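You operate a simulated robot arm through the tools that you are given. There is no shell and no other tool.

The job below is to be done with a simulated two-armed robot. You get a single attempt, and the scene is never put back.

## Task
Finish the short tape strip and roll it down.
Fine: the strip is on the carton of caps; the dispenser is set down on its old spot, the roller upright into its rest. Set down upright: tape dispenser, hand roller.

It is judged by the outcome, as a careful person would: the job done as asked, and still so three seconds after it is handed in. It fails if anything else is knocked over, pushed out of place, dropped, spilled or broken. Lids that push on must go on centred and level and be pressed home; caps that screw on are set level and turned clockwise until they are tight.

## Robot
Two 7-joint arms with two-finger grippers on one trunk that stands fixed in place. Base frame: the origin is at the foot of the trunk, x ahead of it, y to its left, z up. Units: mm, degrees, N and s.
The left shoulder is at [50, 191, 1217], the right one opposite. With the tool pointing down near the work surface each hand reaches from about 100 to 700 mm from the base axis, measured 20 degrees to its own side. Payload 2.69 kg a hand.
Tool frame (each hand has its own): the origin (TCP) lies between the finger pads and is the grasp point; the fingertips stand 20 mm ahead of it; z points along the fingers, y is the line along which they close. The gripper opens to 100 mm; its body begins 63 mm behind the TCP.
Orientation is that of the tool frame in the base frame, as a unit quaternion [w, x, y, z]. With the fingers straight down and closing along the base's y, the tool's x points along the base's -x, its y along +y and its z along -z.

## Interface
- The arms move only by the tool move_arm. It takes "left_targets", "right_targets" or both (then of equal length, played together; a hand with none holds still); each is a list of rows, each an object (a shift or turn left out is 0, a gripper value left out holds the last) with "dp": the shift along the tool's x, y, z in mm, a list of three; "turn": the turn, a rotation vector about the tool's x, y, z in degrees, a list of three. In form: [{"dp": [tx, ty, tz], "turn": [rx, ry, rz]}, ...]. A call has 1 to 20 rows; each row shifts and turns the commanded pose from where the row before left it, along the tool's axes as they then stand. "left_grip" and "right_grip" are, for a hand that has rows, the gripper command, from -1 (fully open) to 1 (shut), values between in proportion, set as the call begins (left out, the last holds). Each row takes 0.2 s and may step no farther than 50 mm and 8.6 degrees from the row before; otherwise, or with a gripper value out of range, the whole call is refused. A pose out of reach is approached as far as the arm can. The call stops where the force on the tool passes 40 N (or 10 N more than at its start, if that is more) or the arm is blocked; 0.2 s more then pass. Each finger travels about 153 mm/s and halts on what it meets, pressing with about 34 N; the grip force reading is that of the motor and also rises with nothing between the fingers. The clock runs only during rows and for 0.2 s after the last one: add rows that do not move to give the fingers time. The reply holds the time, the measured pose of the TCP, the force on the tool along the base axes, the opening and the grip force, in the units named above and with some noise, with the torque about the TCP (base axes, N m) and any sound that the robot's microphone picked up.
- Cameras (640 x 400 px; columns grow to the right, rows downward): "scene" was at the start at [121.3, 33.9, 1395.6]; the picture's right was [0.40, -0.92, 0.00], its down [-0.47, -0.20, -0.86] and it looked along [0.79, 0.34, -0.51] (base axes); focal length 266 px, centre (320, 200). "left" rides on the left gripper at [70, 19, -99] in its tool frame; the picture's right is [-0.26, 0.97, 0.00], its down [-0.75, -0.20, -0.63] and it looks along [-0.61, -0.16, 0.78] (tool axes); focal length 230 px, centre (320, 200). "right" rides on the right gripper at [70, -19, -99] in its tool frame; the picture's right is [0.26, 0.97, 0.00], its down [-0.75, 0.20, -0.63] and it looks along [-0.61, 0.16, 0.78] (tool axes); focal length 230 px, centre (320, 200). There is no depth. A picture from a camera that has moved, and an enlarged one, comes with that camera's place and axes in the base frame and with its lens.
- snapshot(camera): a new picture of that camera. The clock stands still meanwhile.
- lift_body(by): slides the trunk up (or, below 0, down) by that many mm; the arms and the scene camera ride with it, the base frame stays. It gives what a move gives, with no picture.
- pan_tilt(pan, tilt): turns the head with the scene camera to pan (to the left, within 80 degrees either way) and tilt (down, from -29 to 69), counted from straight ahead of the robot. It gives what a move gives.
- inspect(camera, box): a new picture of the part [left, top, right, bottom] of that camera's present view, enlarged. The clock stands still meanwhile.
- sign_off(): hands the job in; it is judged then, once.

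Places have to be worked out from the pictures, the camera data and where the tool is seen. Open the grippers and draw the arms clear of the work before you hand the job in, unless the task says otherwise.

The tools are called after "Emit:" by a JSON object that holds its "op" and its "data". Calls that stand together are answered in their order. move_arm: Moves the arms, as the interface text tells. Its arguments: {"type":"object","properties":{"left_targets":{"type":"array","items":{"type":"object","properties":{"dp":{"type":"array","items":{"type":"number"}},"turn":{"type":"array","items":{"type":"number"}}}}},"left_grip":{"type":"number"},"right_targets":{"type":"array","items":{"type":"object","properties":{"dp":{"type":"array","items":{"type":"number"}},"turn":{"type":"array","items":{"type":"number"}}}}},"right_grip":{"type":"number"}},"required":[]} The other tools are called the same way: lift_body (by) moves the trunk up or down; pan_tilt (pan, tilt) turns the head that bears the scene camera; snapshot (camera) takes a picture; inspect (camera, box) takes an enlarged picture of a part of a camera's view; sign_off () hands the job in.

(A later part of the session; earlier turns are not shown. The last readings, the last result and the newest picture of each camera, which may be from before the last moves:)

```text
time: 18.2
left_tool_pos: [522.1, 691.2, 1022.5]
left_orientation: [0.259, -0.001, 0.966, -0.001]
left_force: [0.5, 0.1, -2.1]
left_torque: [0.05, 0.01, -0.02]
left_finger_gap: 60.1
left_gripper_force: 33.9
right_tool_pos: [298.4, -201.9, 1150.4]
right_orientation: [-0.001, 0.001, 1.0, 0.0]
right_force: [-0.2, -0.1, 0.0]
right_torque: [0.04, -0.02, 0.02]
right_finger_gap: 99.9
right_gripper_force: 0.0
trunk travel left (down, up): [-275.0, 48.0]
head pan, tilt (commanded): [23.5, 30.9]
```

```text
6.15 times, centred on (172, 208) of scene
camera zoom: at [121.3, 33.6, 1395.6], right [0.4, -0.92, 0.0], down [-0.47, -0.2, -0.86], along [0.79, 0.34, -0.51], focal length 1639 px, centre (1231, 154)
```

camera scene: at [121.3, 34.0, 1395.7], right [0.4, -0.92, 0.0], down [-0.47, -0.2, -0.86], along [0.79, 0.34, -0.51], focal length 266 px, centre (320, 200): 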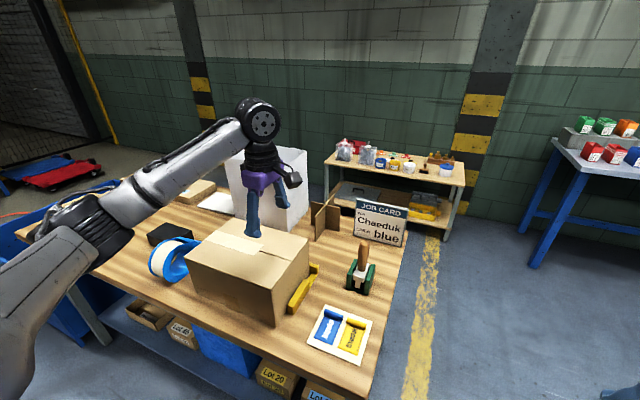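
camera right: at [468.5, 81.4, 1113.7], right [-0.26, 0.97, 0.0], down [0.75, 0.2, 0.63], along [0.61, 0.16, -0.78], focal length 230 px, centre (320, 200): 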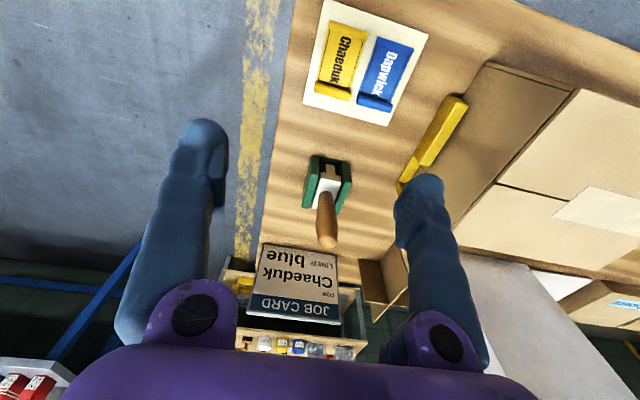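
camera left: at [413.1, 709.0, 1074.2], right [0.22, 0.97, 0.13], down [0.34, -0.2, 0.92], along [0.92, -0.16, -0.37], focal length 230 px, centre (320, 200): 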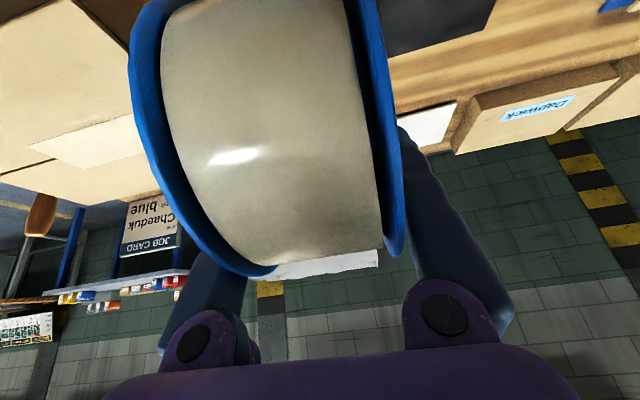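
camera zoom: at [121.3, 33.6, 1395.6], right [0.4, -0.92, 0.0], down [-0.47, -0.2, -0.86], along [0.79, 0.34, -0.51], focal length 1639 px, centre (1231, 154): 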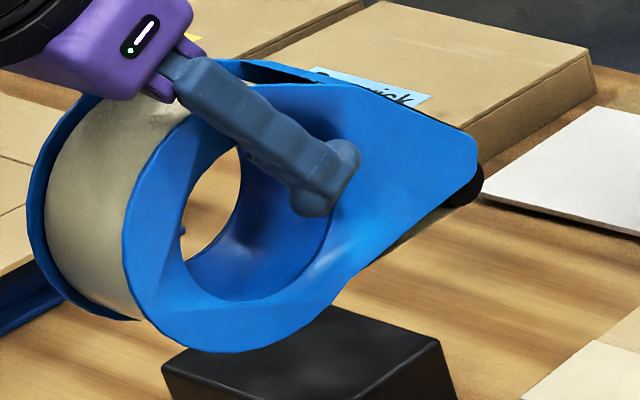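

There is a small black applicator roller under the nose, about 84 mm ahead of and 63 mm below the TCP. I'll back the dispenser off a little and yaw it clockwise so the scene camera can see the front of the nose and the tape end.

Emit:
{"op": "move_arm", "data": {"left_targets": [{"dp": [14.8, -32.75, -25.3]}, {"dp": [14.8, -32.75, -25.3]}, {"dp": [14.8, -32.75, -25.3]}, {"dp": [14.8, -32.75, -25.3]}, {"turn": [4.25, 0, 7.36]}, {"turn": [4.25, 0, 7.36]}, {"turn": [4.25, 0, 7.36]}, {"turn": [4.25, 0, 7.36]}, {"turn": [4.25, 0, 7.36]}, {"turn": [4.25, 0, 7.36]}, {"turn": [4.25, 0, 7.36]}, {"turn": [4.25, 0, 7.36]}, {"turn": [4.25, 0, 7.36]}, {"turn": [4.25, 0, 7.36]}]}}

Emit:
{"op": "snapshot", "data": {"camera": "scene"}}

```text
time: 21.2
left_tool_pos: [420.3, 559.3, 1080.5]
left_orientation: [0.191, 0.653, 0.712, -0.174]
left_force: [-0.5, -0.2, -2.2]
left_torque: [0.05, -0.02, 0.03]
left_finger_gap: 60.2
left_gripper_force: 34.6
right_tool_pos: [298.2, -202.5, 1151.6]
right_orientation: [0.0, 0.0, 1.0, 0.0]
right_force: [-0.4, -0.5, 0.2]
right_torque: [-0.02, -0.01, 0.0]
right_finger_gap: 100.1
right_gripper_force: 0.0
trunk travel left (down, up): [-275.0, 48.0]
head pan, tilt (commanded): [23.5, 30.9]
```

```text
taken
camera scene: at [121.4, 34.0, 1395.6], right [0.4, -0.92, 0.0], down [-0.47, -0.2, -0.86], along [0.79, 0.34, -0.51], focal length 266 px, centre (320, 200)
```

scene: 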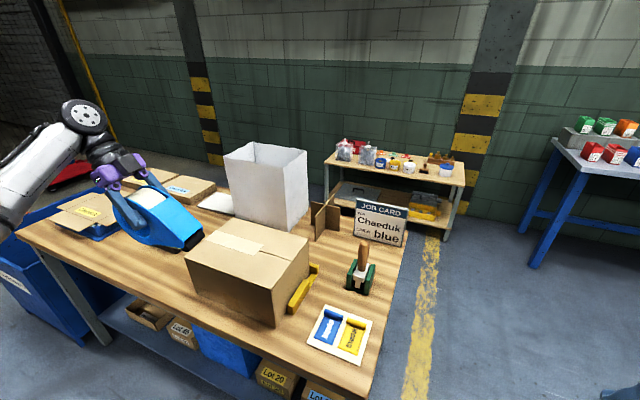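

The yaw works well; the nose now faces the camera. I'll zoom in on it.

Emit:
{"op": "inspect", "data": {"camera": "scene", "box": [90, 160, 218, 260]}}

Emit:
{"op": "inspect", "data": {"camera": "scene", "box": [165, 215, 215, 255]}}

```text
4.00 times, centred on (154, 210) of scene
camera zoom: at [121.4, 34.0, 1395.6], right [0.4, -0.92, 0.0], down [-0.47, -0.2, -0.86], along [0.79, 0.34, -0.51], focal length 1065 px, centre (984, 160)
```

zoom: 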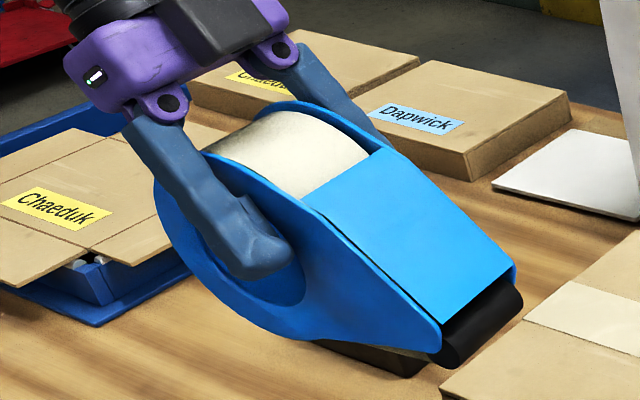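

```text
10.00 times, centred on (190, 235) of scene
camera zoom: at [121.4, 34.0, 1395.6], right [0.4, -0.92, 0.0], down [-0.47, -0.2, -0.86], along [0.79, 0.34, -0.51], focal length 2663 px, centre (1620, -150)
```

zoom: 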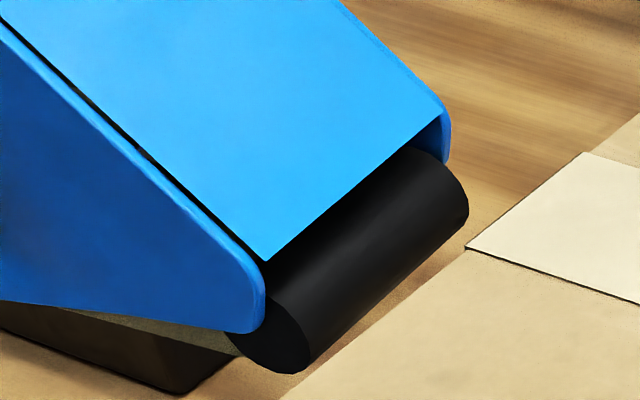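

The nose carries a black rubber applicator roller (r≈9.5 mm) and tape runs along the underside to it, like a tape gun: the nose should trail over the old strip while the body leads. I'll swing it round so the nose points to +y and pitch it nose-down 30° (hand vertical).

Emit:
{"op": "move_arm", "data": {"left_targets": [{"turn": [-4.25, 0, -7.36]}, {"turn": [-4.25, 0, -7.36]}, {"turn": [-4.25, 0, -7.36]}, {"turn": [-4.25, 0, -7.36]}, {"turn": [-4.25, 0, -7.36]}, {"turn": [-4.25, 0, -7.36]}, {"turn": [-4.25, 0, -7.36]}, {"turn": [-4.25, 0, -7.36]}, {"turn": [-4.25, 0, -7.36]}, {"turn": [-4.25, 0, -7.36]}, {"turn": [-4.25, 0, -7.36]}, {"turn": [-4.25, 0, -7.36]}, {"turn": [-4.25, 0, -7.36]}, {"turn": [-4.25, 0, -7.36]}, {"turn": [-4.25, 0, -7.36]}, {"turn": [-4.25, 0, -7.36]}, {"turn": [-4.25, 0, -7.36]}, {"turn": [-4.25, 0, -7.36]}, {"turn": [-4.25, 0, -7.36]}, {"turn": [-4.25, 0, -7.36]}]}}

Emit:
{"op": "move_arm", "data": {"left_targets": [{"turn": [-2.5, 0, -4.33]}, {"turn": [0, 7.5, 0]}, {"turn": [0, 7.5, 0]}, {"turn": [0, 7.5, 0]}, {"turn": [0, 7.5, 0]}]}}

Emit:
{"op": "snapshot", "data": {"camera": "left"}}

Emit:
{"op": "snapshot", "data": {"camera": "scene"}}

```text
time: 25.4
left_tool_pos: [420.2, 557.7, 1080.5]
left_orientation: [0.19, -0.654, 0.712, 0.174]
left_force: [-0.1, 0.1, -3.1]
left_torque: [-0.04, -0.01, -0.01]
left_finger_gap: 60.1
left_gripper_force: 33.8
right_tool_pos: [299.7, -201.4, 1152.1]
right_orientation: [0.001, 0.001, 1.0, 0.001]
right_force: [-0.1, 0.2, 0.6]
right_torque: [0.03, 0.02, -0.02]
right_finger_gap: 100.1
right_gripper_force: 0.0
trunk travel left (down, up): [-275.0, 48.0]
head pan, tilt (commanded): [23.5, 30.9]
```

```text
time: 26.6
left_tool_pos: [420.1, 558.2, 1079.5]
left_orientation: [0.001, 0.708, -0.706, 0.002]
left_force: [0.0, 0.4, -2.2]
left_torque: [0.02, 0.03, -0.01]
left_finger_gap: 60.3
left_gripper_force: 34.1
right_tool_pos: [298.1, -201.4, 1151.4]
right_orientation: [0.0, 0.0, 1.0, 0.0]
right_force: [-0.3, 0.8, -0.4]
right_torque: [0.01, -0.02, 0.01]
right_finger_gap: 100.2
right_gripper_force: 0.1
trunk travel left (down, up): [-275.0, 48.0]
head pan, tilt (commanded): [23.5, 30.9]
```

```text
taken
camera left: at [402.1, 489.9, 1180.4], right [-0.97, 0.26, 0.0], down [0.2, 0.75, 0.63], along [0.16, 0.61, -0.78], focal length 230 px, centre (320, 200)
```

left: 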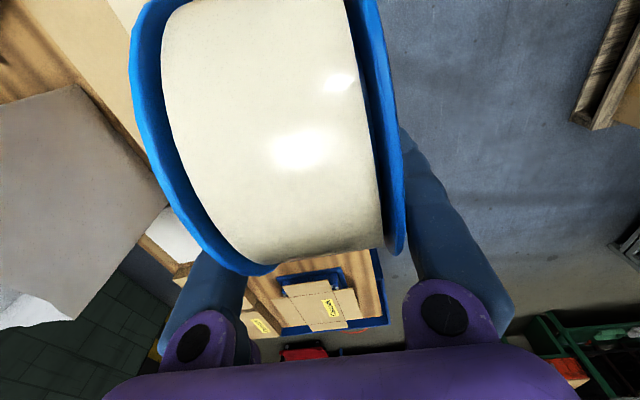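

```text
taken
camera scene: at [121.5, 34.4, 1395.6], right [0.4, -0.92, 0.0], down [-0.47, -0.2, -0.86], along [0.79, 0.34, -0.51], focal length 266 px, centre (320, 200)
```

scene: 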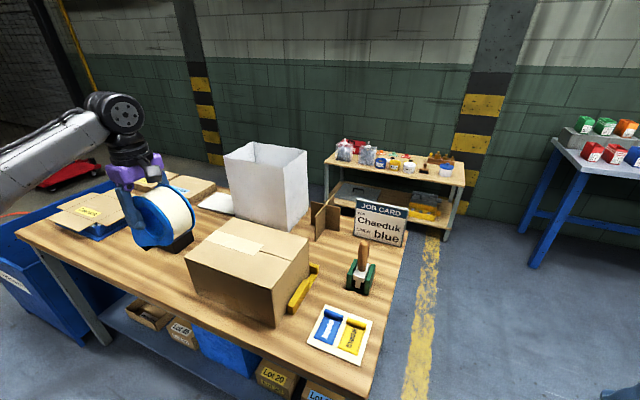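

The hand is vertical with the nose pointing +y and down. I'll translate to hover about 30 mm above the old strip's end, in line with the seam.

Emit:
{"op": "move_arm", "data": {"left_targets": [{"dp": [29.1, -24.1, 7.9]}, {"dp": [29.1, -24.1, 7.9]}, {"dp": [29.1, -24.1, 7.9]}, {"dp": [29.1, -24.1, 7.9]}, {"dp": [29.1, -24.1, 7.9]}, {"dp": [29.1, -24.1, 7.9]}]}}

Emit:
{"op": "inspect", "data": {"camera": "scene", "box": [180, 180, 330, 275]}}

Emit:
{"op": "snapshot", "data": {"camera": "left"}}

```text
time: 28.0
left_tool_pos: [566.2, 383.6, 1033.3]
left_orientation: [0.0, 0.707, -0.707, 0.0]
left_force: [-0.1, 0.3, -1.7]
left_torque: [0.03, 0.03, 0.02]
left_finger_gap: 60.0
left_gripper_force: 34.5
right_tool_pos: [298.6, -202.3, 1150.9]
right_orientation: [0.0, 0.0, 1.0, 0.0]
right_force: [-0.2, -0.6, -0.2]
right_torque: [0.05, 0.01, -0.03]
right_finger_gap: 99.8
right_gripper_force: 0.0
trunk travel left (down, up): [-275.0, 48.0]
head pan, tilt (commanded): [23.5, 30.9]
```

```text
4.21 times, centred on (255, 228) of scene
camera zoom: at [122.2, 33.5, 1395.5], right [0.4, -0.92, 0.0], down [-0.47, -0.2, -0.86], along [0.79, 0.34, -0.51], focal length 1121 px, centre (594, 84)
```

zoom: 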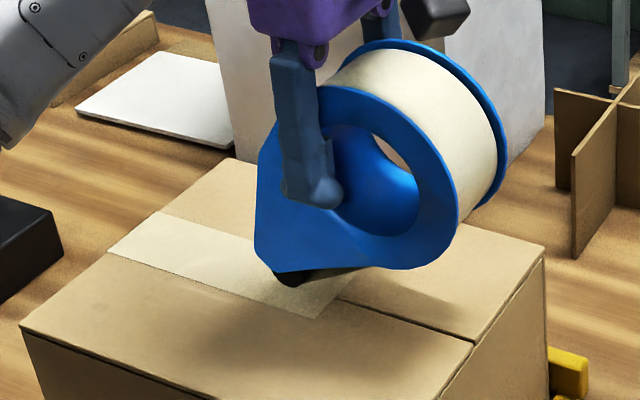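

```text
taken
camera left: at [548.2, 314.2, 1132.4], right [-0.97, 0.26, 0.0], down [0.2, 0.75, 0.63], along [0.16, 0.61, -0.78], focal length 230 px, centre (320, 200)
```

left: 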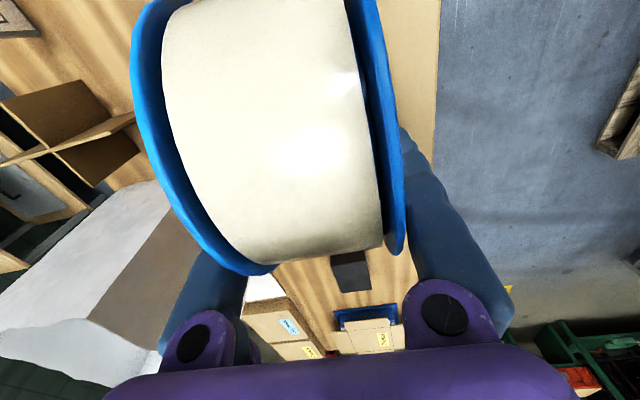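

The applicator roller hovers just above the strip end. I'll bring the right hand's camera round to watch from the right side, since the dispenser hides the seam from the head camera.

Emit:
{"op": "move_arm", "data": {"right_targets": [{"dp": [-6, 36, 8]}, {"dp": [-6, 36, 8]}, {"dp": [-6, 36, 8]}, {"dp": [-6, 36, 8]}, {"dp": [-6, 36, 8]}, {"turn": [0, 0, -8]}, {"turn": [0, 0, -8]}, {"turn": [0, 0, -8]}, {"turn": [0, 0, -8]}, {"turn": [0, 0, -8]}]}}

Emit:
{"op": "snapshot", "data": {"camera": "right"}}

```text
time: 30.2
left_tool_pos: [565.3, 383.0, 1032.6]
left_orientation: [0.0, 0.707, -0.707, 0.001]
left_force: [-0.7, -0.1, -1.9]
left_torque: [0.02, 0.02, -0.01]
left_finger_gap: 60.0
left_gripper_force: 34.3
right_tool_pos: [328.0, -20.1, 1111.1]
right_orientation: [0.001, -0.343, 0.939, 0.0]
right_force: [0.1, 0.1, 0.3]
right_torque: [0.02, -0.01, -0.02]
right_finger_gap: 99.9
right_gripper_force: 0.2
trunk travel left (down, up): [-275.0, 48.0]
head pan, tilt (commanded): [23.5, 30.9]
```

```text
taken
camera right: at [285.4, -81.1, 1211.0], right [-0.82, 0.57, 0.0], down [0.44, 0.64, 0.63], along [0.36, 0.52, -0.78], focal length 230 px, centre (320, 200)
```

right: 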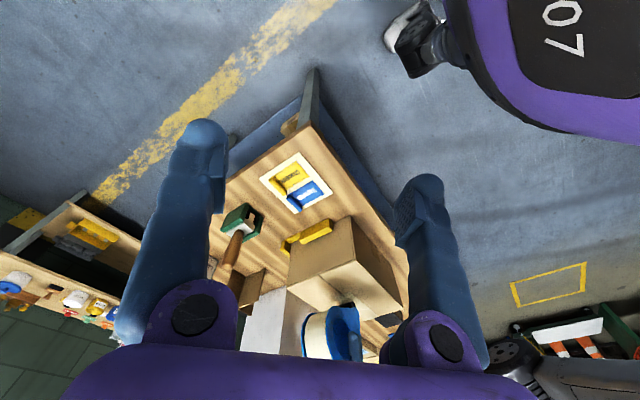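

The view is useful but too steep; I'll tilt the right hand up so its camera looks more along the bench.

Emit:
{"op": "move_arm", "data": {"right_targets": [{"turn": [0, -8, 0]}, {"turn": [0, -8, 0]}, {"turn": [0, -8, 0]}]}}

Emit:
{"op": "snapshot", "data": {"camera": "right"}}

```text
time: 31.0
left_tool_pos: [565.2, 382.1, 1032.7]
left_orientation: [0.001, 0.707, -0.707, 0.001]
left_force: [-0.4, 0.5, -2.6]
left_torque: [0.02, -0.01, -0.01]
left_finger_gap: 60.1
left_gripper_force: 34.0
right_tool_pos: [329.1, -20.9, 1112.0]
right_orientation: [0.197, -0.335, 0.919, 0.072]
right_force: [0.0, -0.2, 0.2]
right_torque: [0.01, -0.05, 0.0]
right_finger_gap: 100.2
right_gripper_force: 0.1
trunk travel left (down, up): [-275.0, 48.0]
head pan, tilt (commanded): [23.5, 30.9]
```

```text
taken
camera right: at [259.5, -103.1, 1173.5], right [-0.8, 0.59, -0.1], down [0.2, 0.43, 0.88], along [0.56, 0.69, -0.46], focal length 230 px, centre (320, 200)
```

right: 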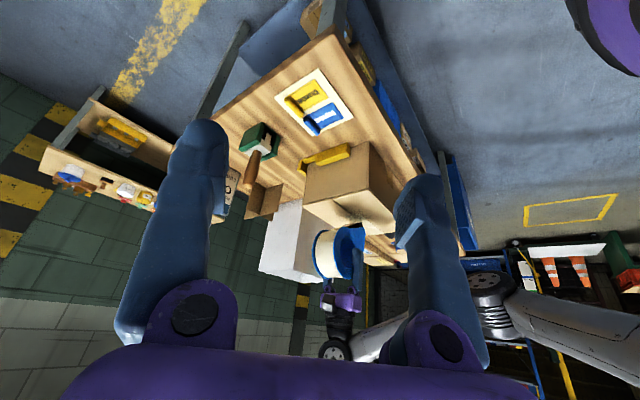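

Emit:
{"op": "inspect", "data": {"camera": "right", "box": [290, 150, 390, 250]}}

```text
4.00 times, centred on (340, 200) of right
camera zoom: at [259.5, -103.1, 1173.5], right [-0.8, 0.59, -0.1], down [0.2, 0.43, 0.88], along [0.56, 0.69, -0.46], focal length 920 px, centre (240, 200)
```

zoom: 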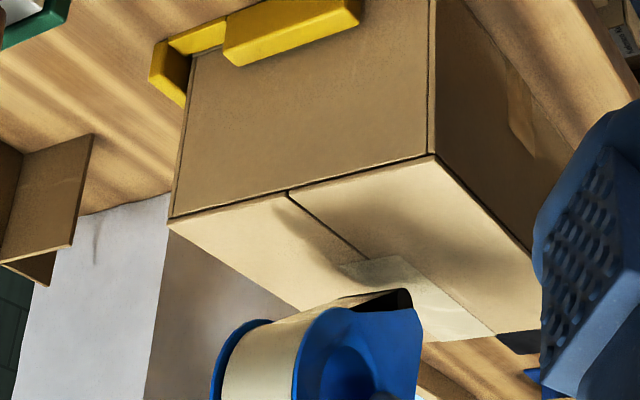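

I can see the seam, the right edge and the applicator from this side now. I'll lower the nose carefully toward the strip.

Emit:
{"op": "move_arm", "data": {"left_targets": [{"dp": [0, 0, 10]}, {"dp": [0, 0, 8]}, {"dp": [0, 0, 4]}]}}

Emit:
{"op": "inspect", "data": {"camera": "scene", "box": [220, 215, 300, 270]}}

```text
time: 31.8
left_tool_pos: [563.7, 383.5, 1015.3]
left_orientation: [-0.003, 0.708, -0.707, 0.002]
left_force: [3.4, 0.9, 13.6]
left_torque: [0.74, -0.27, -0.15]
left_finger_gap: 59.9
left_gripper_force: 34.0
right_tool_pos: [327.6, -22.5, 1111.4]
right_orientation: [0.196, -0.335, 0.919, 0.072]
right_force: [-0.2, 0.0, 0.0]
right_torque: [0.04, 0.01, -0.01]
right_finger_gap: 100.4
right_gripper_force: 0.0
trunk travel left (down, up): [-275.0, 48.0]
head pan, tilt (commanded): [23.5, 30.9]
```

```text
7.27 times, centred on (260, 242) of scene
camera zoom: at [120.4, 33.0, 1396.1], right [0.4, -0.92, 0.0], down [-0.47, -0.2, -0.86], along [0.79, 0.34, -0.51], focal length 1937 px, centre (756, -109)
```

zoom: 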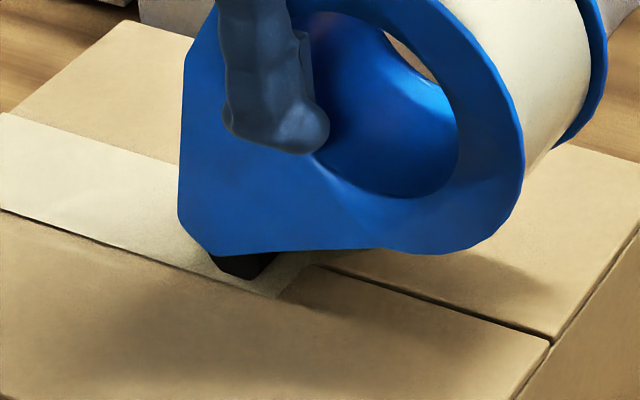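

Contact came at TCP z≈1015 with about 16 N down-force, a bit sooner than predicted. I'll ease off to a light press and check whether the dispenser has pivoted in the grip.

Emit:
{"op": "move_arm", "data": {"left_targets": [{"dp": [0, 0, -2]}, {"dp": [0, 0, 0]}]}}

Emit:
{"op": "snapshot", "data": {"camera": "left"}}

Emit:
{"op": "inspect", "data": {"camera": "right", "box": [290, 150, 390, 250]}}

Emit:
{"op": "inspect", "data": {"camera": "scene", "box": [235, 235, 275, 260]}}

```text
time: 32.4
left_tool_pos: [565.8, 382.7, 1014.2]
left_orientation: [0.0, 0.708, -0.707, 0.001]
left_force: [7.4, 1.7, 11.7]
left_torque: [0.75, -0.77, -0.28]
left_finger_gap: 59.9
left_gripper_force: 34.1
right_tool_pos: [327.6, -21.8, 1111.5]
right_orientation: [0.197, -0.335, 0.919, 0.071]
right_force: [-0.6, -0.9, 0.4]
right_torque: [0.0, -0.01, 0.0]
right_finger_gap: 100.0
right_gripper_force: 0.0
trunk travel left (down, up): [-275.0, 48.0]
head pan, tilt (commanded): [23.5, 30.9]
```

```text
taken
camera left: at [546.3, 314.3, 1114.6], right [-0.97, 0.26, 0.0], down [0.2, 0.75, 0.63], along [0.16, 0.61, -0.78], focal length 230 px, centre (320, 200)
```

left: 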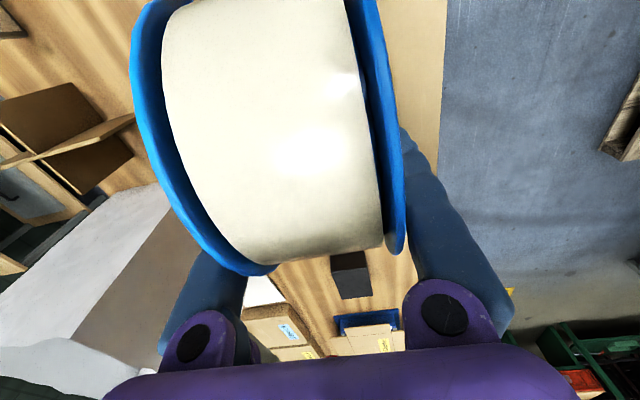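

```text
4.00 times, centred on (340, 200) of right
camera zoom: at [259.1, -103.4, 1173.7], right [-0.8, 0.59, -0.1], down [0.2, 0.43, 0.88], along [0.56, 0.69, -0.46], focal length 920 px, centre (240, 200)
```

zoom: 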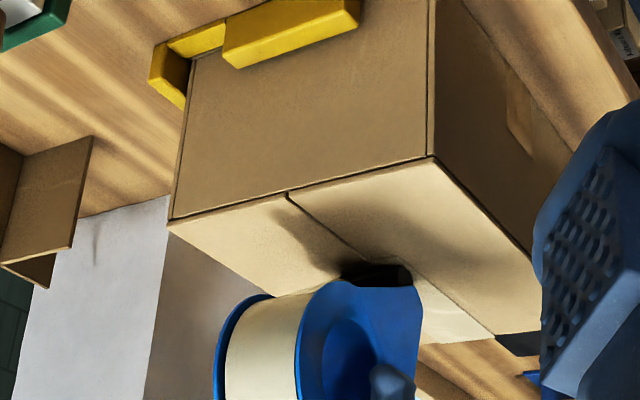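

```text
16.00 times, centred on (255, 248) of scene
camera zoom: at [120.9, 33.2, 1395.8], right [0.4, -0.92, 0.0], down [-0.47, -0.2, -0.86], along [0.79, 0.34, -0.51], focal length 4260 px, centre (1360, -560)
```

zoom: 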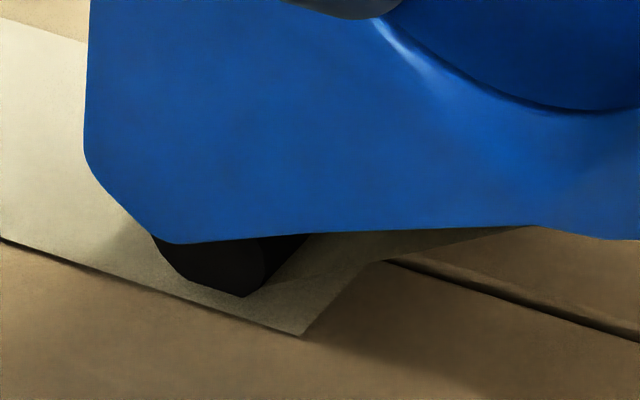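

Using the contact height (top really at z≈906), I re-computed: strip centre x≈561, strip end y≈406, right edge y≈303, and the applicator touches at y≈419. I'm ~4–5 mm off laterally, so I'll lift slightly and look before re-aligning.

Emit:
{"op": "move_arm", "data": {"left_targets": [{"dp": [0, 0, -7]}, {"dp": [0, 0, -5]}, {"dp": [-4, 4.5, 0]}]}}

Emit:
{"op": "inspect", "data": {"camera": "scene", "box": [220, 215, 300, 270]}}

Emit:
{"op": "inspect", "data": {"camera": "right", "box": [310, 180, 360, 230]}}

```text
time: 33.2
left_tool_pos: [559.1, 387.4, 1025.0]
left_orientation: [0.001, 0.708, -0.707, -0.001]
left_force: [0.0, 0.5, -2.7]
left_torque: [0.01, 0.03, -0.02]
left_finger_gap: 60.0
left_gripper_force: 34.2
right_tool_pos: [327.9, -20.8, 1111.2]
right_orientation: [0.195, -0.335, 0.919, 0.071]
right_force: [0.2, 0.2, 1.0]
right_torque: [0.02, 0.02, 0.04]
right_finger_gap: 99.5
right_gripper_force: 0.1
trunk travel left (down, up): [-275.0, 48.0]
head pan, tilt (commanded): [23.5, 30.9]
```

```text
7.27 times, centred on (260, 242) of scene
camera zoom: at [121.5, 34.4, 1395.6], right [0.4, -0.92, 0.0], down [-0.47, -0.2, -0.86], along [0.79, 0.34, -0.51], focal length 1937 px, centre (756, -109)
```

zoom: 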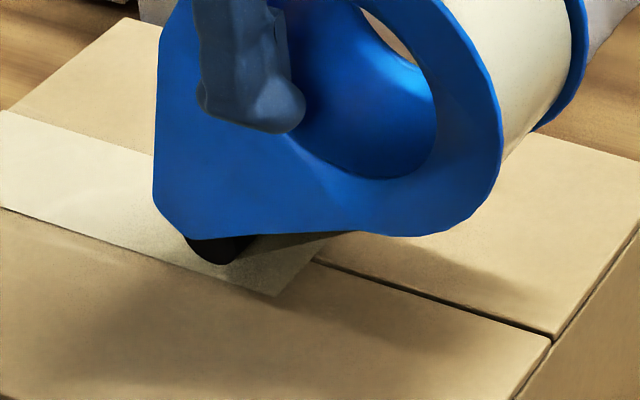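

```text
8.00 times, centred on (335, 205) of right
camera zoom: at [259.6, -102.4, 1173.6], right [-0.8, 0.59, -0.1], down [0.2, 0.43, 0.88], along [0.56, 0.68, -0.46], focal length 1841 px, centre (200, 160)
```

zoom: 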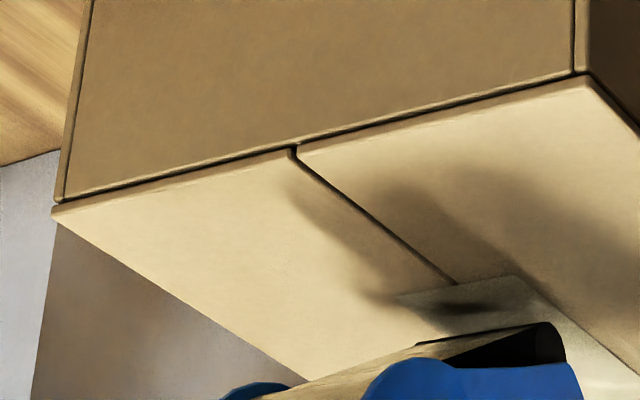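

Nothing has stuck yet and the strip is undisturbed; alignment looks right now (x≈560.5). I'll press down lightly and begin dragging toward −y for the first 30 mm.

Emit:
{"op": "move_arm", "data": {"left_targets": [{"dp": [0, 0, 7]}, {"dp": [0, 0, 3]}, {"dp": [0, 0, 2.5]}, {"dp": [0, 0, 0]}]}}

Emit:
{"op": "move_arm", "data": {"left_targets": [{"dp": [5, 0, 0]}, {"dp": [5, 0, 0]}, {"dp": [5, 0, 0]}, {"dp": [5, 0, 0]}, {"dp": [5, 0, 0]}, {"dp": [5, 0, 0]}]}}

Emit:
{"op": "inspect", "data": {"camera": "scene", "box": [220, 215, 300, 270]}}

Emit:
{"op": "inspect", "data": {"camera": "right", "box": [310, 180, 360, 230]}}

```text
time: 34.2
left_tool_pos: [559.6, 386.6, 1013.8]
left_orientation: [0.002, -0.707, 0.707, 0.0]
left_force: [1.0, -0.4, 9.6]
left_torque: [0.53, -0.04, -0.07]
left_finger_gap: 60.0
left_gripper_force: 33.9
right_tool_pos: [329.4, -22.9, 1111.8]
right_orientation: [0.196, -0.334, 0.919, 0.071]
right_force: [-0.5, 0.1, 0.1]
right_torque: [-0.01, 0.02, -0.04]
right_finger_gap: 99.9
right_gripper_force: 0.1
trunk travel left (down, up): [-275.0, 48.0]
head pan, tilt (commanded): [23.5, 30.9]
```

```text
time: 35.6
left_tool_pos: [559.0, 358.2, 1013.7]
left_orientation: [-0.001, 0.707, -0.707, 0.0]
left_force: [-0.2, 7.0, 12.1]
left_torque: [1.43, -0.02, 0.0]
left_finger_gap: 60.0
left_gripper_force: 34.2
right_tool_pos: [328.3, -21.1, 1112.2]
right_orientation: [0.196, -0.334, 0.919, 0.071]
right_force: [0.2, -0.2, -0.2]
right_torque: [0.0, 0.0, -0.04]
right_finger_gap: 100.2
right_gripper_force: 0.0
trunk travel left (down, up): [-275.0, 48.0]
head pan, tilt (commanded): [23.5, 30.9]
```

```text
7.27 times, centred on (260, 242) of scene
camera zoom: at [120.1, 33.8, 1395.8], right [0.4, -0.92, 0.0], down [-0.47, -0.2, -0.86], along [0.79, 0.34, -0.51], focal length 1937 px, centre (756, -109)
```

zoom: 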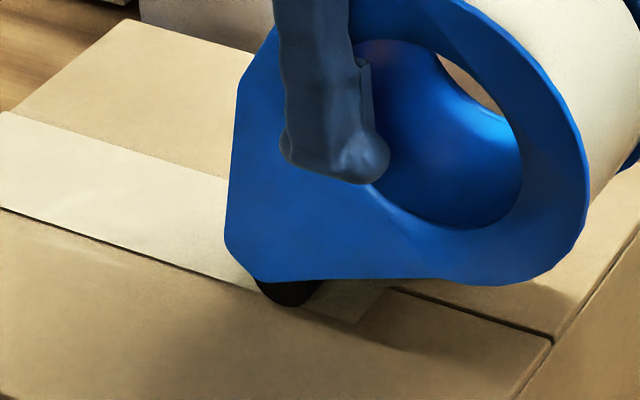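

```text
8.00 times, centred on (335, 205) of right
camera zoom: at [258.6, -103.0, 1173.9], right [-0.8, 0.59, -0.11], down [0.2, 0.43, 0.88], along [0.56, 0.68, -0.46], focal length 1841 px, centre (200, 160)
```

zoom: 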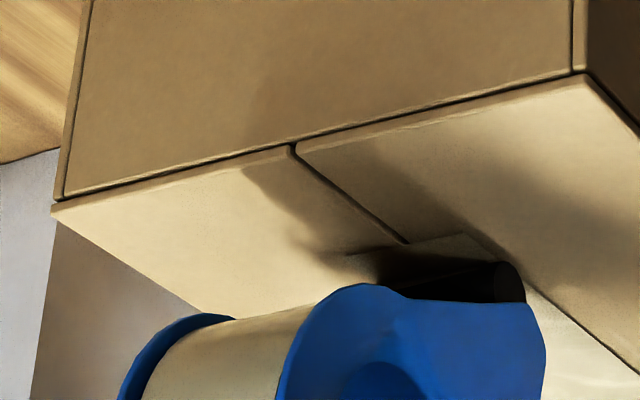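

The strip is growing: its end moved from y≈405 to ≈374, tracking the applicator, with about 12 N down and 7 N drag. I'll keep dragging steadily.

Emit:
{"op": "move_arm", "data": {"left_targets": [{"dp": [5, 0, 0]}, {"dp": [5, 0, 0]}, {"dp": [5, 0, 0]}, {"dp": [5, 0, 0]}, {"dp": [5, 0, 0]}, {"dp": [5, 0, 0]}, {"dp": [5, 0, 0]}, {"dp": [5, 0, 0]}, {"dp": [5, 0, 0]}]}}

Emit:
{"op": "inspect", "data": {"camera": "scene", "box": [220, 215, 320, 285]}}

Emit:
{"op": "inspect", "data": {"camera": "right", "box": [310, 180, 360, 230]}}

```text
time: 37.6
left_tool_pos: [559.6, 313.5, 1013.6]
left_orientation: [-0.001, 0.707, -0.707, 0.0]
left_force: [-0.1, 6.8, 10.0]
left_torque: [1.26, 0.03, 0.01]
left_finger_gap: 60.0
left_gripper_force: 33.9
right_tool_pos: [328.1, -21.6, 1112.3]
right_orientation: [0.196, -0.334, 0.919, 0.071]
right_force: [-0.7, 0.4, 0.3]
right_torque: [0.03, 0.01, -0.02]
right_finger_gap: 100.0
right_gripper_force: 0.1
trunk travel left (down, up): [-275.0, 48.0]
head pan, tilt (commanded): [23.5, 30.9]
```

```text
5.71 times, centred on (270, 250) of scene
camera zoom: at [120.3, 33.9, 1395.8], right [0.4, -0.92, 0.0], down [-0.47, -0.2, -0.86], along [0.79, 0.34, -0.51], focal length 1522 px, centre (606, -86)
```

zoom: 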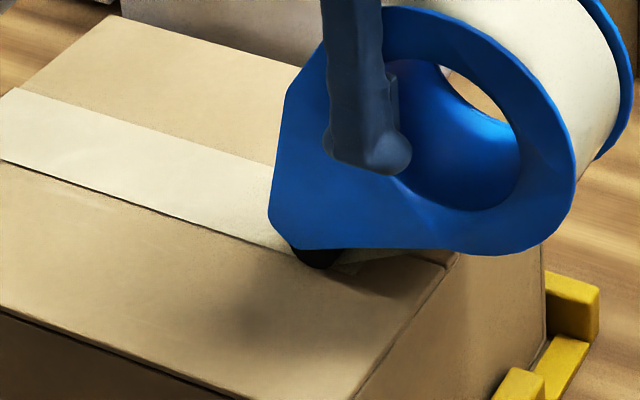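

```text
8.00 times, centred on (335, 205) of right
camera zoom: at [258.7, -102.9, 1173.9], right [-0.8, 0.59, -0.11], down [0.2, 0.43, 0.88], along [0.56, 0.68, -0.46], focal length 1841 px, centre (200, 160)
```

zoom: 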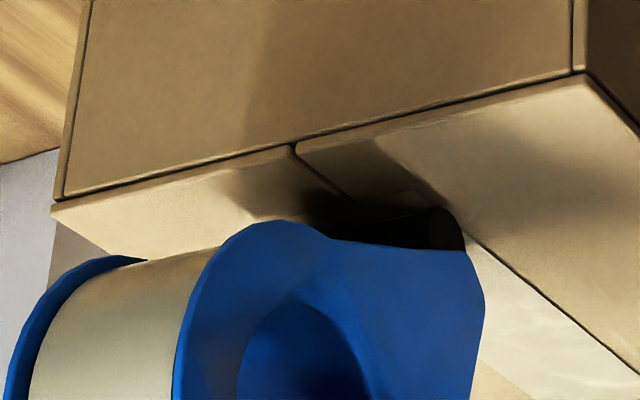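

The strip end is about 26 mm short of the right edge now. I'll continue 25 mm and look again.

Emit:
{"op": "move_arm", "data": {"left_targets": [{"dp": [5, 0, 0]}, {"dp": [5, 0, 0]}, {"dp": [5, 0, 0]}, {"dp": [5, 0, 0]}, {"dp": [5, 0, 0]}]}}

Emit:
{"op": "inspect", "data": {"camera": "right", "box": [310, 170, 360, 220]}}

Emit:
{"op": "inspect", "data": {"camera": "scene", "box": [240, 225, 320, 285]}}

```text
time: 38.8
left_tool_pos: [560.1, 286.4, 1013.2]
left_orientation: [0.001, 0.707, -0.707, 0.001]
left_force: [0.0, 4.7, 8.1]
left_torque: [1.03, 0.05, 0.01]
left_finger_gap: 60.0
left_gripper_force: 34.5
right_tool_pos: [328.3, -20.4, 1111.5]
right_orientation: [0.196, -0.334, 0.919, 0.072]
right_force: [0.2, -0.1, 0.2]
right_torque: [0.02, 0.01, 0.0]
right_finger_gap: 100.3
right_gripper_force: 0.2
trunk travel left (down, up): [-275.0, 48.0]
head pan, tilt (commanded): [23.5, 30.9]
```

```text
8.00 times, centred on (335, 195) of right
camera zoom: at [258.8, -102.8, 1173.8], right [-0.8, 0.59, -0.11], down [0.2, 0.43, 0.88], along [0.56, 0.68, -0.46], focal length 1841 px, centre (200, 240)
```

zoom: 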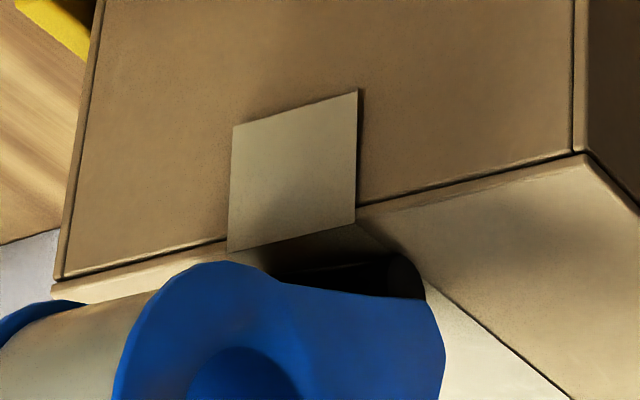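

```text
6.67 times, centred on (280, 255) of scene
camera zoom: at [120.5, 34.0, 1395.7], right [0.4, -0.92, 0.0], down [-0.47, -0.2, -0.86], along [0.79, 0.34, -0.51], focal length 1775 px, centre (587, -167)
```

zoom: 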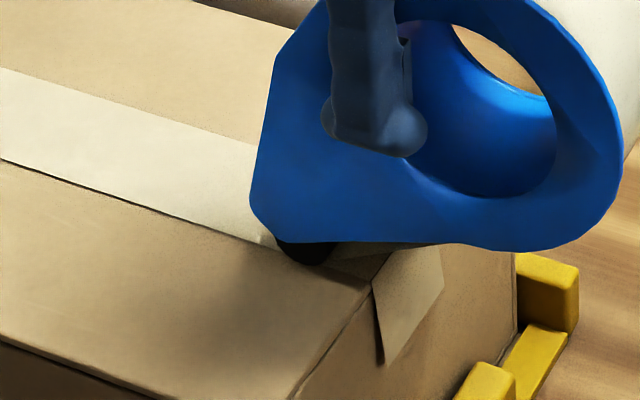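

The strip reached the right edge and its tail has folded over onto the right face, hanging slightly off it. I'll lift the dispenser straight up and check that the tape has parted.

Emit:
{"op": "move_arm", "data": {"left_targets": [{"dp": [0, 0, -6]}, {"dp": [0, 0, -12]}, {"dp": [0, 0, -20]}, {"dp": [0, 0, -20]}]}}

Emit:
{"op": "inspect", "data": {"camera": "right", "box": [300, 150, 380, 230]}}

Emit:
{"op": "inspect", "data": {"camera": "scene", "box": [200, 205, 320, 285]}}

```text
time: 39.8
left_tool_pos: [559.2, 289.2, 1070.1]
left_orientation: [-0.001, -0.707, 0.707, -0.001]
left_force: [0.3, 0.6, -2.6]
left_torque: [-0.02, -0.01, -0.02]
left_finger_gap: 60.0
left_gripper_force: 34.0
right_tool_pos: [328.7, -22.4, 1111.1]
right_orientation: [0.195, -0.334, 0.919, 0.071]
right_force: [-0.3, -0.3, -0.4]
right_torque: [-0.01, -0.01, -0.03]
right_finger_gap: 99.9
right_gripper_force: 0.1
trunk travel left (down, up): [-275.0, 48.0]
head pan, tilt (commanded): [23.5, 30.9]
```

```text
5.00 times, centred on (340, 190) of right
camera zoom: at [259.4, -102.9, 1173.6], right [-0.8, 0.59, -0.1], down [0.2, 0.43, 0.88], along [0.56, 0.68, -0.46], focal length 1150 px, centre (220, 250)
```

zoom: 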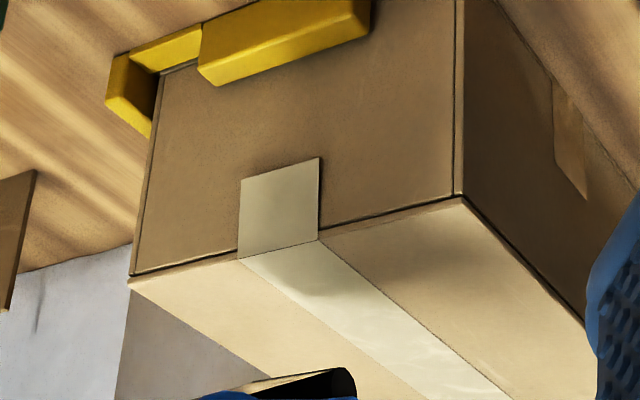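

```text
5.00 times, centred on (260, 245) of scene
camera zoom: at [121.2, 33.9, 1395.6], right [0.4, -0.92, 0.0], down [-0.47, -0.2, -0.86], along [0.79, 0.34, -0.51], focal length 1331 px, centre (620, -25)
```

zoom: 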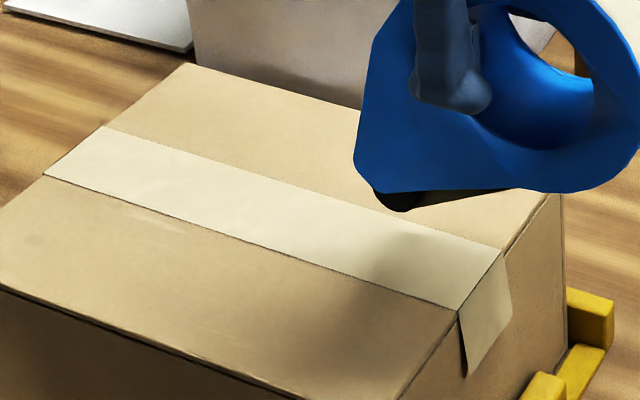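

The strip now runs the full seam with its tail over the right edge, and the tape has parted. Next the dispenser goes back: I'll retrace to the open area, pitch it upright and yaw it back.

Emit:
{"op": "move_arm", "data": {"left_targets": [{"dp": [-38.4, 19.9, -1.4]}, {"dp": [-38.4, 19.9, -1.4]}, {"dp": [-38.4, 19.9, -1.4]}, {"dp": [-38.4, 19.9, -1.4]}, {"dp": [-38.4, 19.9, -1.4]}, {"dp": [-38.4, 19.9, -1.4]}, {"dp": [-38.4, 19.9, -1.4]}, {"turn": [0, -7.5, 0]}, {"turn": [0, -7.5, 0]}, {"turn": [0, -7.5, 0]}, {"turn": [0, -7.5, 0]}]}}

Emit:
{"op": "move_arm", "data": {"left_targets": [{"turn": [4.25, 0, 7.36]}, {"turn": [4.25, 0, 7.36]}, {"turn": [4.25, 0, 7.36]}, {"turn": [4.25, 0, 7.36]}, {"turn": [4.25, 0, 7.36]}, {"turn": [4.25, 0, 7.36]}, {"turn": [4.25, 0, 7.36]}, {"turn": [4.25, 0, 7.36]}, {"turn": [4.25, 0, 7.36]}, {"turn": [4.25, 0, 7.36]}, {"turn": [2.5, 0, 4.33]}]}}

Emit:
{"op": "snapshot", "data": {"camera": "left"}}

Emit:
{"op": "inspect", "data": {"camera": "scene", "box": [90, 150, 250, 250]}}

```text
time: 42.2
left_tool_pos: [419.6, 556.0, 1080.6]
left_orientation: [-0.183, 0.684, -0.682, -0.184]
left_force: [0.1, -1.2, -2.0]
left_torque: [-0.04, -0.02, -0.04]
left_finger_gap: 59.6
left_gripper_force: 33.9
right_tool_pos: [327.2, -20.2, 1111.4]
right_orientation: [0.195, -0.335, 0.919, 0.071]
right_force: [0.2, 0.0, -0.3]
right_torque: [0.03, -0.03, 0.01]
right_finger_gap: 100.2
right_gripper_force: 0.0
trunk travel left (down, up): [-275.0, 48.0]
head pan, tilt (commanded): [23.5, 30.9]
```

```text
time: 44.6
left_tool_pos: [420.6, 555.9, 1079.9]
left_orientation: [0.26, 0.0, 0.966, -0.001]
left_force: [0.4, -0.1, -2.5]
left_torque: [0.01, 0.04, 0.01]
left_finger_gap: 59.9
left_gripper_force: 33.7
right_tool_pos: [328.5, -21.5, 1111.0]
right_orientation: [0.196, -0.334, 0.919, 0.071]
right_force: [0.2, 0.4, 0.9]
right_torque: [0.01, 0.0, 0.01]
right_finger_gap: 99.8
right_gripper_force: 0.2
trunk travel left (down, up): [-275.0, 48.0]
head pan, tilt (commanded): [23.5, 30.9]
```

```text
taken
camera left: at [310.9, 576.0, 1131.7], right [0.22, 0.97, 0.13], down [0.33, -0.2, 0.92], along [0.92, -0.16, -0.37], focal length 230 px, centre (320, 200)
```

left: 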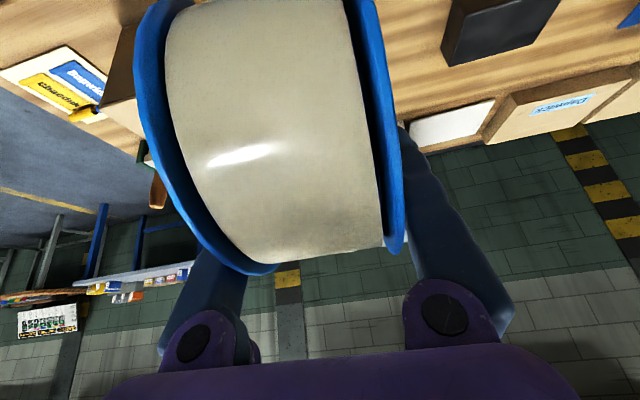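

```text
4.00 times, centred on (170, 200) of scene
camera zoom: at [121.4, 34.2, 1395.6], right [0.4, -0.92, 0.0], down [-0.47, -0.2, -0.86], along [0.79, 0.34, -0.51], focal length 1065 px, centre (920, 200)
```

zoom: 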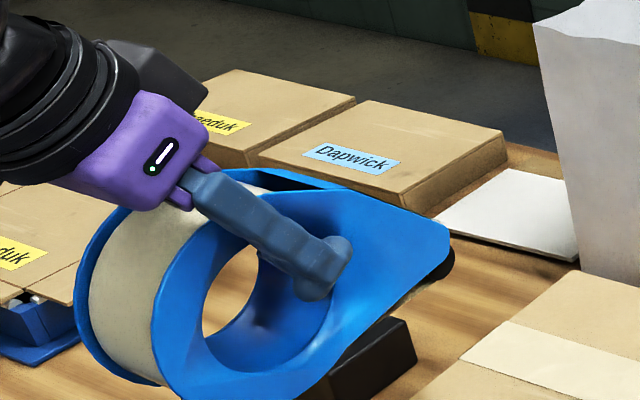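

The dispenser sits in the grip as before (no visible pivot). I'll move it above its old spot at a safe height.

Emit:
{"op": "move_arm", "data": {"left_targets": [{"dp": [-15.6, 33.5, 23.4]}, {"dp": [-15.6, 33.5, 23.4]}, {"dp": [-15.6, 33.5, 23.4]}, {"dp": [-15.6, 33.5, 23.4]}, {"dp": [0, 0, 0]}]}}

Emit:
{"op": "move_arm", "data": {"left_targets": [{"dp": [0, 0, 0]}]}}

```text
time: 45.8
left_tool_pos: [518.1, 691.4, 1029.8]
left_orientation: [0.259, 0.0, 0.966, -0.001]
left_force: [0.2, 0.2, -1.7]
left_torque: [0.02, 0.04, 0.0]
left_finger_gap: 59.9
left_gripper_force: 34.2
right_tool_pos: [327.6, -22.3, 1111.6]
right_orientation: [0.196, -0.334, 0.919, 0.071]
right_force: [-0.6, -0.2, 0.2]
right_torque: [0.01, 0.03, 0.01]
right_finger_gap: 100.0
right_gripper_force: 0.0
trunk travel left (down, up): [-275.0, 48.0]
head pan, tilt (commanded): [23.5, 30.9]
```

```text
time: 46.2
left_tool_pos: [518.5, 690.7, 1030.0]
left_orientation: [0.259, -0.001, 0.966, 0.0]
left_force: [0.3, -0.7, -1.0]
left_torque: [-0.01, 0.01, 0.03]
left_finger_gap: 60.2
left_gripper_force: 34.2
right_tool_pos: [328.6, -20.9, 1110.0]
right_orientation: [0.195, -0.335, 0.919, 0.071]
right_force: [-0.2, 0.3, 0.6]
right_torque: [0.01, 0.01, 0.02]
right_finger_gap: 99.9
right_gripper_force: 0.2
trunk travel left (down, up): [-275.0, 48.0]
head pan, tilt (commanded): [23.5, 30.9]
```

Pose is within 3 mm of the recorded grasp spot in x and y. I'll correct that and lower to about 15 mm above the bench.

Emit:
{"op": "move_arm", "data": {"left_targets": [{"dp": [-2.8, -1.1, 1.6]}, {"dp": [20, 0, 34.64]}, {"dp": [20, 0, 34.64]}, {"dp": [20, 0, 34.64]}, {"dp": [20, 0, 34.64]}, {"dp": [10, 0, 17.32]}, {"dp": [0, 0, 0]}]}}

Emit:
{"op": "inspect", "data": {"camera": "scene", "box": [144, 230, 208, 290]}}

```text
time: 47.8
left_tool_pos: [525.3, 687.3, 850.4]
left_orientation: [0.258, -0.001, 0.966, 0.0]
left_force: [0.0, -0.3, -2.5]
left_torque: [-0.01, 0.07, 0.03]
left_finger_gap: 60.1
left_gripper_force: 33.3
right_tool_pos: [329.2, -20.8, 1111.1]
right_orientation: [0.195, -0.334, 0.919, 0.071]
right_force: [0.0, 0.4, -0.3]
right_torque: [-0.01, -0.03, 0.04]
right_finger_gap: 100.0
right_gripper_force: 0.1
trunk travel left (down, up): [-275.0, 48.0]
head pan, tilt (commanded): [23.5, 30.9]
```

```text
6.67 times, centred on (176, 260) of scene
camera zoom: at [121.5, 34.2, 1395.6], right [0.4, -0.92, 0.0], down [-0.47, -0.2, -0.86], along [0.79, 0.34, -0.51], focal length 1775 px, centre (1280, -200)
```

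zoom: 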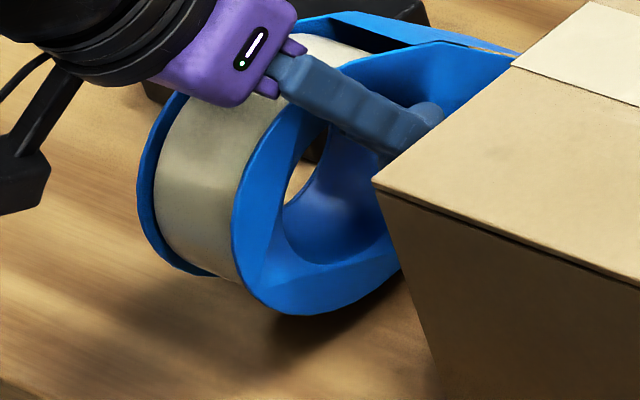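

Still slightly high, as intended. I'll settle, read the pose again, then lower to just above contact.

Emit:
{"op": "move_arm", "data": {"left_targets": [{"dp": [5, 0, 8.66]}, {"dp": [0, 0, 0]}]}}

Emit:
{"op": "move_arm", "data": {"left_targets": [{"dp": [0, 0, 0]}]}}

Emit:
{"op": "inspect", "data": {"camera": "scene", "box": [144, 230, 208, 290]}}

```text
time: 48.4
left_tool_pos: [524.3, 687.9, 841.4]
left_orientation: [0.259, -0.001, 0.966, 0.0]
left_force: [-0.2, -0.8, -1.9]
left_torque: [-0.02, 0.04, 0.0]
left_finger_gap: 60.1
left_gripper_force: 33.5
right_tool_pos: [328.5, -20.2, 1112.0]
right_orientation: [0.196, -0.334, 0.919, 0.072]
right_force: [-0.1, -0.8, 0.5]
right_torque: [0.05, 0.0, -0.01]
right_finger_gap: 100.1
right_gripper_force: 0.1
trunk travel left (down, up): [-275.0, 48.0]
head pan, tilt (commanded): [23.5, 30.9]
```

```text
time: 48.8
left_tool_pos: [525.5, 688.8, 841.2]
left_orientation: [0.259, -0.001, 0.966, 0.0]
left_force: [0.4, 0.3, -2.5]
left_torque: [-0.01, 0.03, -0.01]
left_finger_gap: 60.0
left_gripper_force: 33.5
right_tool_pos: [328.2, -22.0, 1110.0]
right_orientation: [0.195, -0.335, 0.919, 0.071]
right_force: [-0.7, -0.9, -0.1]
right_torque: [0.0, -0.02, -0.06]
right_finger_gap: 99.8
right_gripper_force: 0.1
trunk travel left (down, up): [-275.0, 48.0]
head pan, tilt (commanded): [23.5, 30.9]
```

```text
6.67 times, centred on (176, 260) of scene
camera zoom: at [121.5, 34.2, 1395.6], right [0.4, -0.92, 0.0], down [-0.47, -0.2, -0.86], along [0.79, 0.34, -0.51], focal length 1775 px, centre (1280, -200)
```

zoom: 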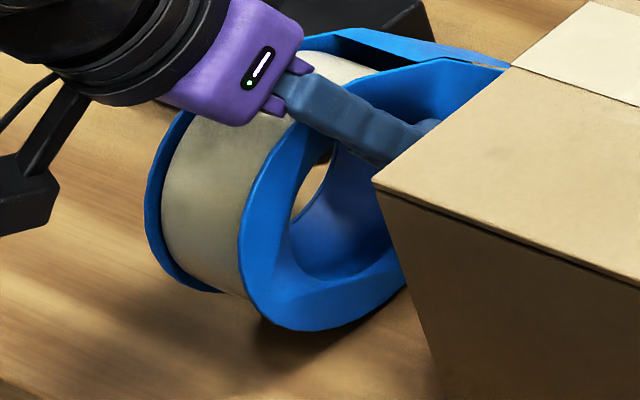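

I'll correct −3.5 mm in x and +1.4 mm in y, then lower gently until the bench takes the weight.

Emit:
{"op": "move_arm", "data": {"left_targets": [{"dp": [3.0, 1.4, -1.75]}, {"dp": [2, 0, 3.46]}, {"dp": [1, 0, 1.73]}, {"dp": [0, 0, 0]}]}}

Emit:
{"op": "move_arm", "data": {"left_targets": [{"dp": [0.5, 0, 0.87]}, {"dp": [0, 0, 0]}]}}

Emit:
{"op": "inspect", "data": {"camera": "scene", "box": [144, 230, 208, 290]}}

```text
time: 49.8
left_tool_pos: [521.3, 689.3, 835.7]
left_orientation: [0.258, -0.001, 0.966, -0.001]
left_force: [0.6, 0.8, -2.5]
left_torque: [0.02, 0.05, -0.06]
left_finger_gap: 59.8
left_gripper_force: 34.1
right_tool_pos: [330.0, -20.0, 1111.1]
right_orientation: [0.195, -0.334, 0.919, 0.071]
right_force: [0.4, 0.1, 0.5]
right_torque: [0.03, 0.0, 0.04]
right_finger_gap: 100.1
right_gripper_force: 0.1
trunk travel left (down, up): [-275.0, 48.0]
head pan, tilt (commanded): [23.5, 30.9]
```

```text
time: 50.4
left_tool_pos: [519.8, 688.4, 833.9]
left_orientation: [0.259, -0.001, 0.966, -0.002]
left_force: [-0.6, -0.2, -3.6]
left_torque: [0.0, 0.04, 0.0]
left_finger_gap: 59.9
left_gripper_force: 34.3
right_tool_pos: [328.6, -20.8, 1111.5]
right_orientation: [0.196, -0.335, 0.919, 0.071]
right_force: [-0.8, -0.7, 0.6]
right_torque: [-0.03, 0.0, -0.02]
right_finger_gap: 100.0
right_gripper_force: 0.1
trunk travel left (down, up): [-275.0, 48.0]
head pan, tilt (commanded): [23.5, 30.9]
```

```text
6.67 times, centred on (176, 260) of scene
camera zoom: at [121.5, 34.2, 1395.6], right [0.4, -0.92, 0.0], down [-0.47, -0.2, -0.86], along [0.79, 0.34, -0.51], focal length 1775 px, centre (1280, -200)
```

zoom: 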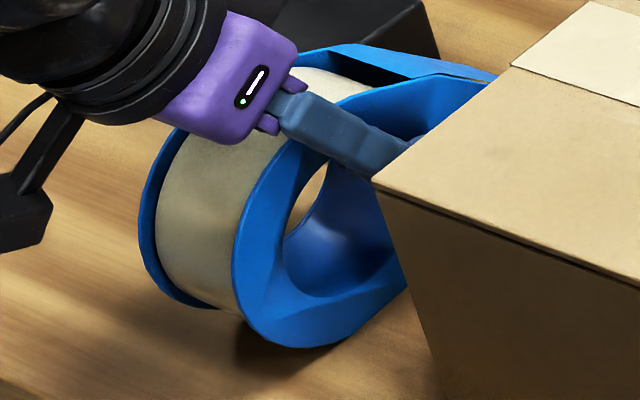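

Almost exactly as it stood originally, perhaps 1–2 mm high. I'll lower in small steps until the force reading shows the bench carrying it.

Emit:
{"op": "move_arm", "data": {"left_targets": [{"dp": [0.5, 0, 0.87]}, {"dp": [0, 0, 0]}]}}

Emit:
{"op": "move_arm", "data": {"left_targets": [{"dp": [0.4, 0, 0.7]}, {"dp": [0, 0, 0]}]}}

```text
time: 51.0
left_tool_pos: [520.5, 689.1, 834.7]
left_orientation: [0.26, -0.002, 0.966, 0.001]
left_force: [-1.5, 0.5, 1.9]
left_torque: [-0.14, 0.23, -0.04]
left_finger_gap: 60.2
left_gripper_force: 33.9
right_tool_pos: [327.9, -22.2, 1111.5]
right_orientation: [0.195, -0.334, 0.919, 0.071]
right_force: [0.1, -0.4, 0.9]
right_torque: [-0.03, 0.0, 0.01]
right_finger_gap: 99.9
right_gripper_force: 0.0
trunk travel left (down, up): [-275.0, 48.0]
head pan, tilt (commanded): [23.5, 30.9]
```

```text
time: 51.6
left_tool_pos: [520.3, 689.6, 833.8]
left_orientation: [0.26, -0.001, 0.966, 0.001]
left_force: [-3.3, 0.6, 7.9]
left_torque: [-0.3, 0.52, -0.12]
left_finger_gap: 60.2
left_gripper_force: 34.0
right_tool_pos: [328.5, -22.8, 1110.8]
right_orientation: [0.196, -0.335, 0.919, 0.072]
right_force: [0.1, -0.5, 1.3]
right_torque: [0.02, -0.02, -0.01]
right_finger_gap: 99.7
right_gripper_force: 0.1
trunk travel left (down, up): [-275.0, 48.0]
head pan, tilt (commanded): [23.5, 30.9]
```

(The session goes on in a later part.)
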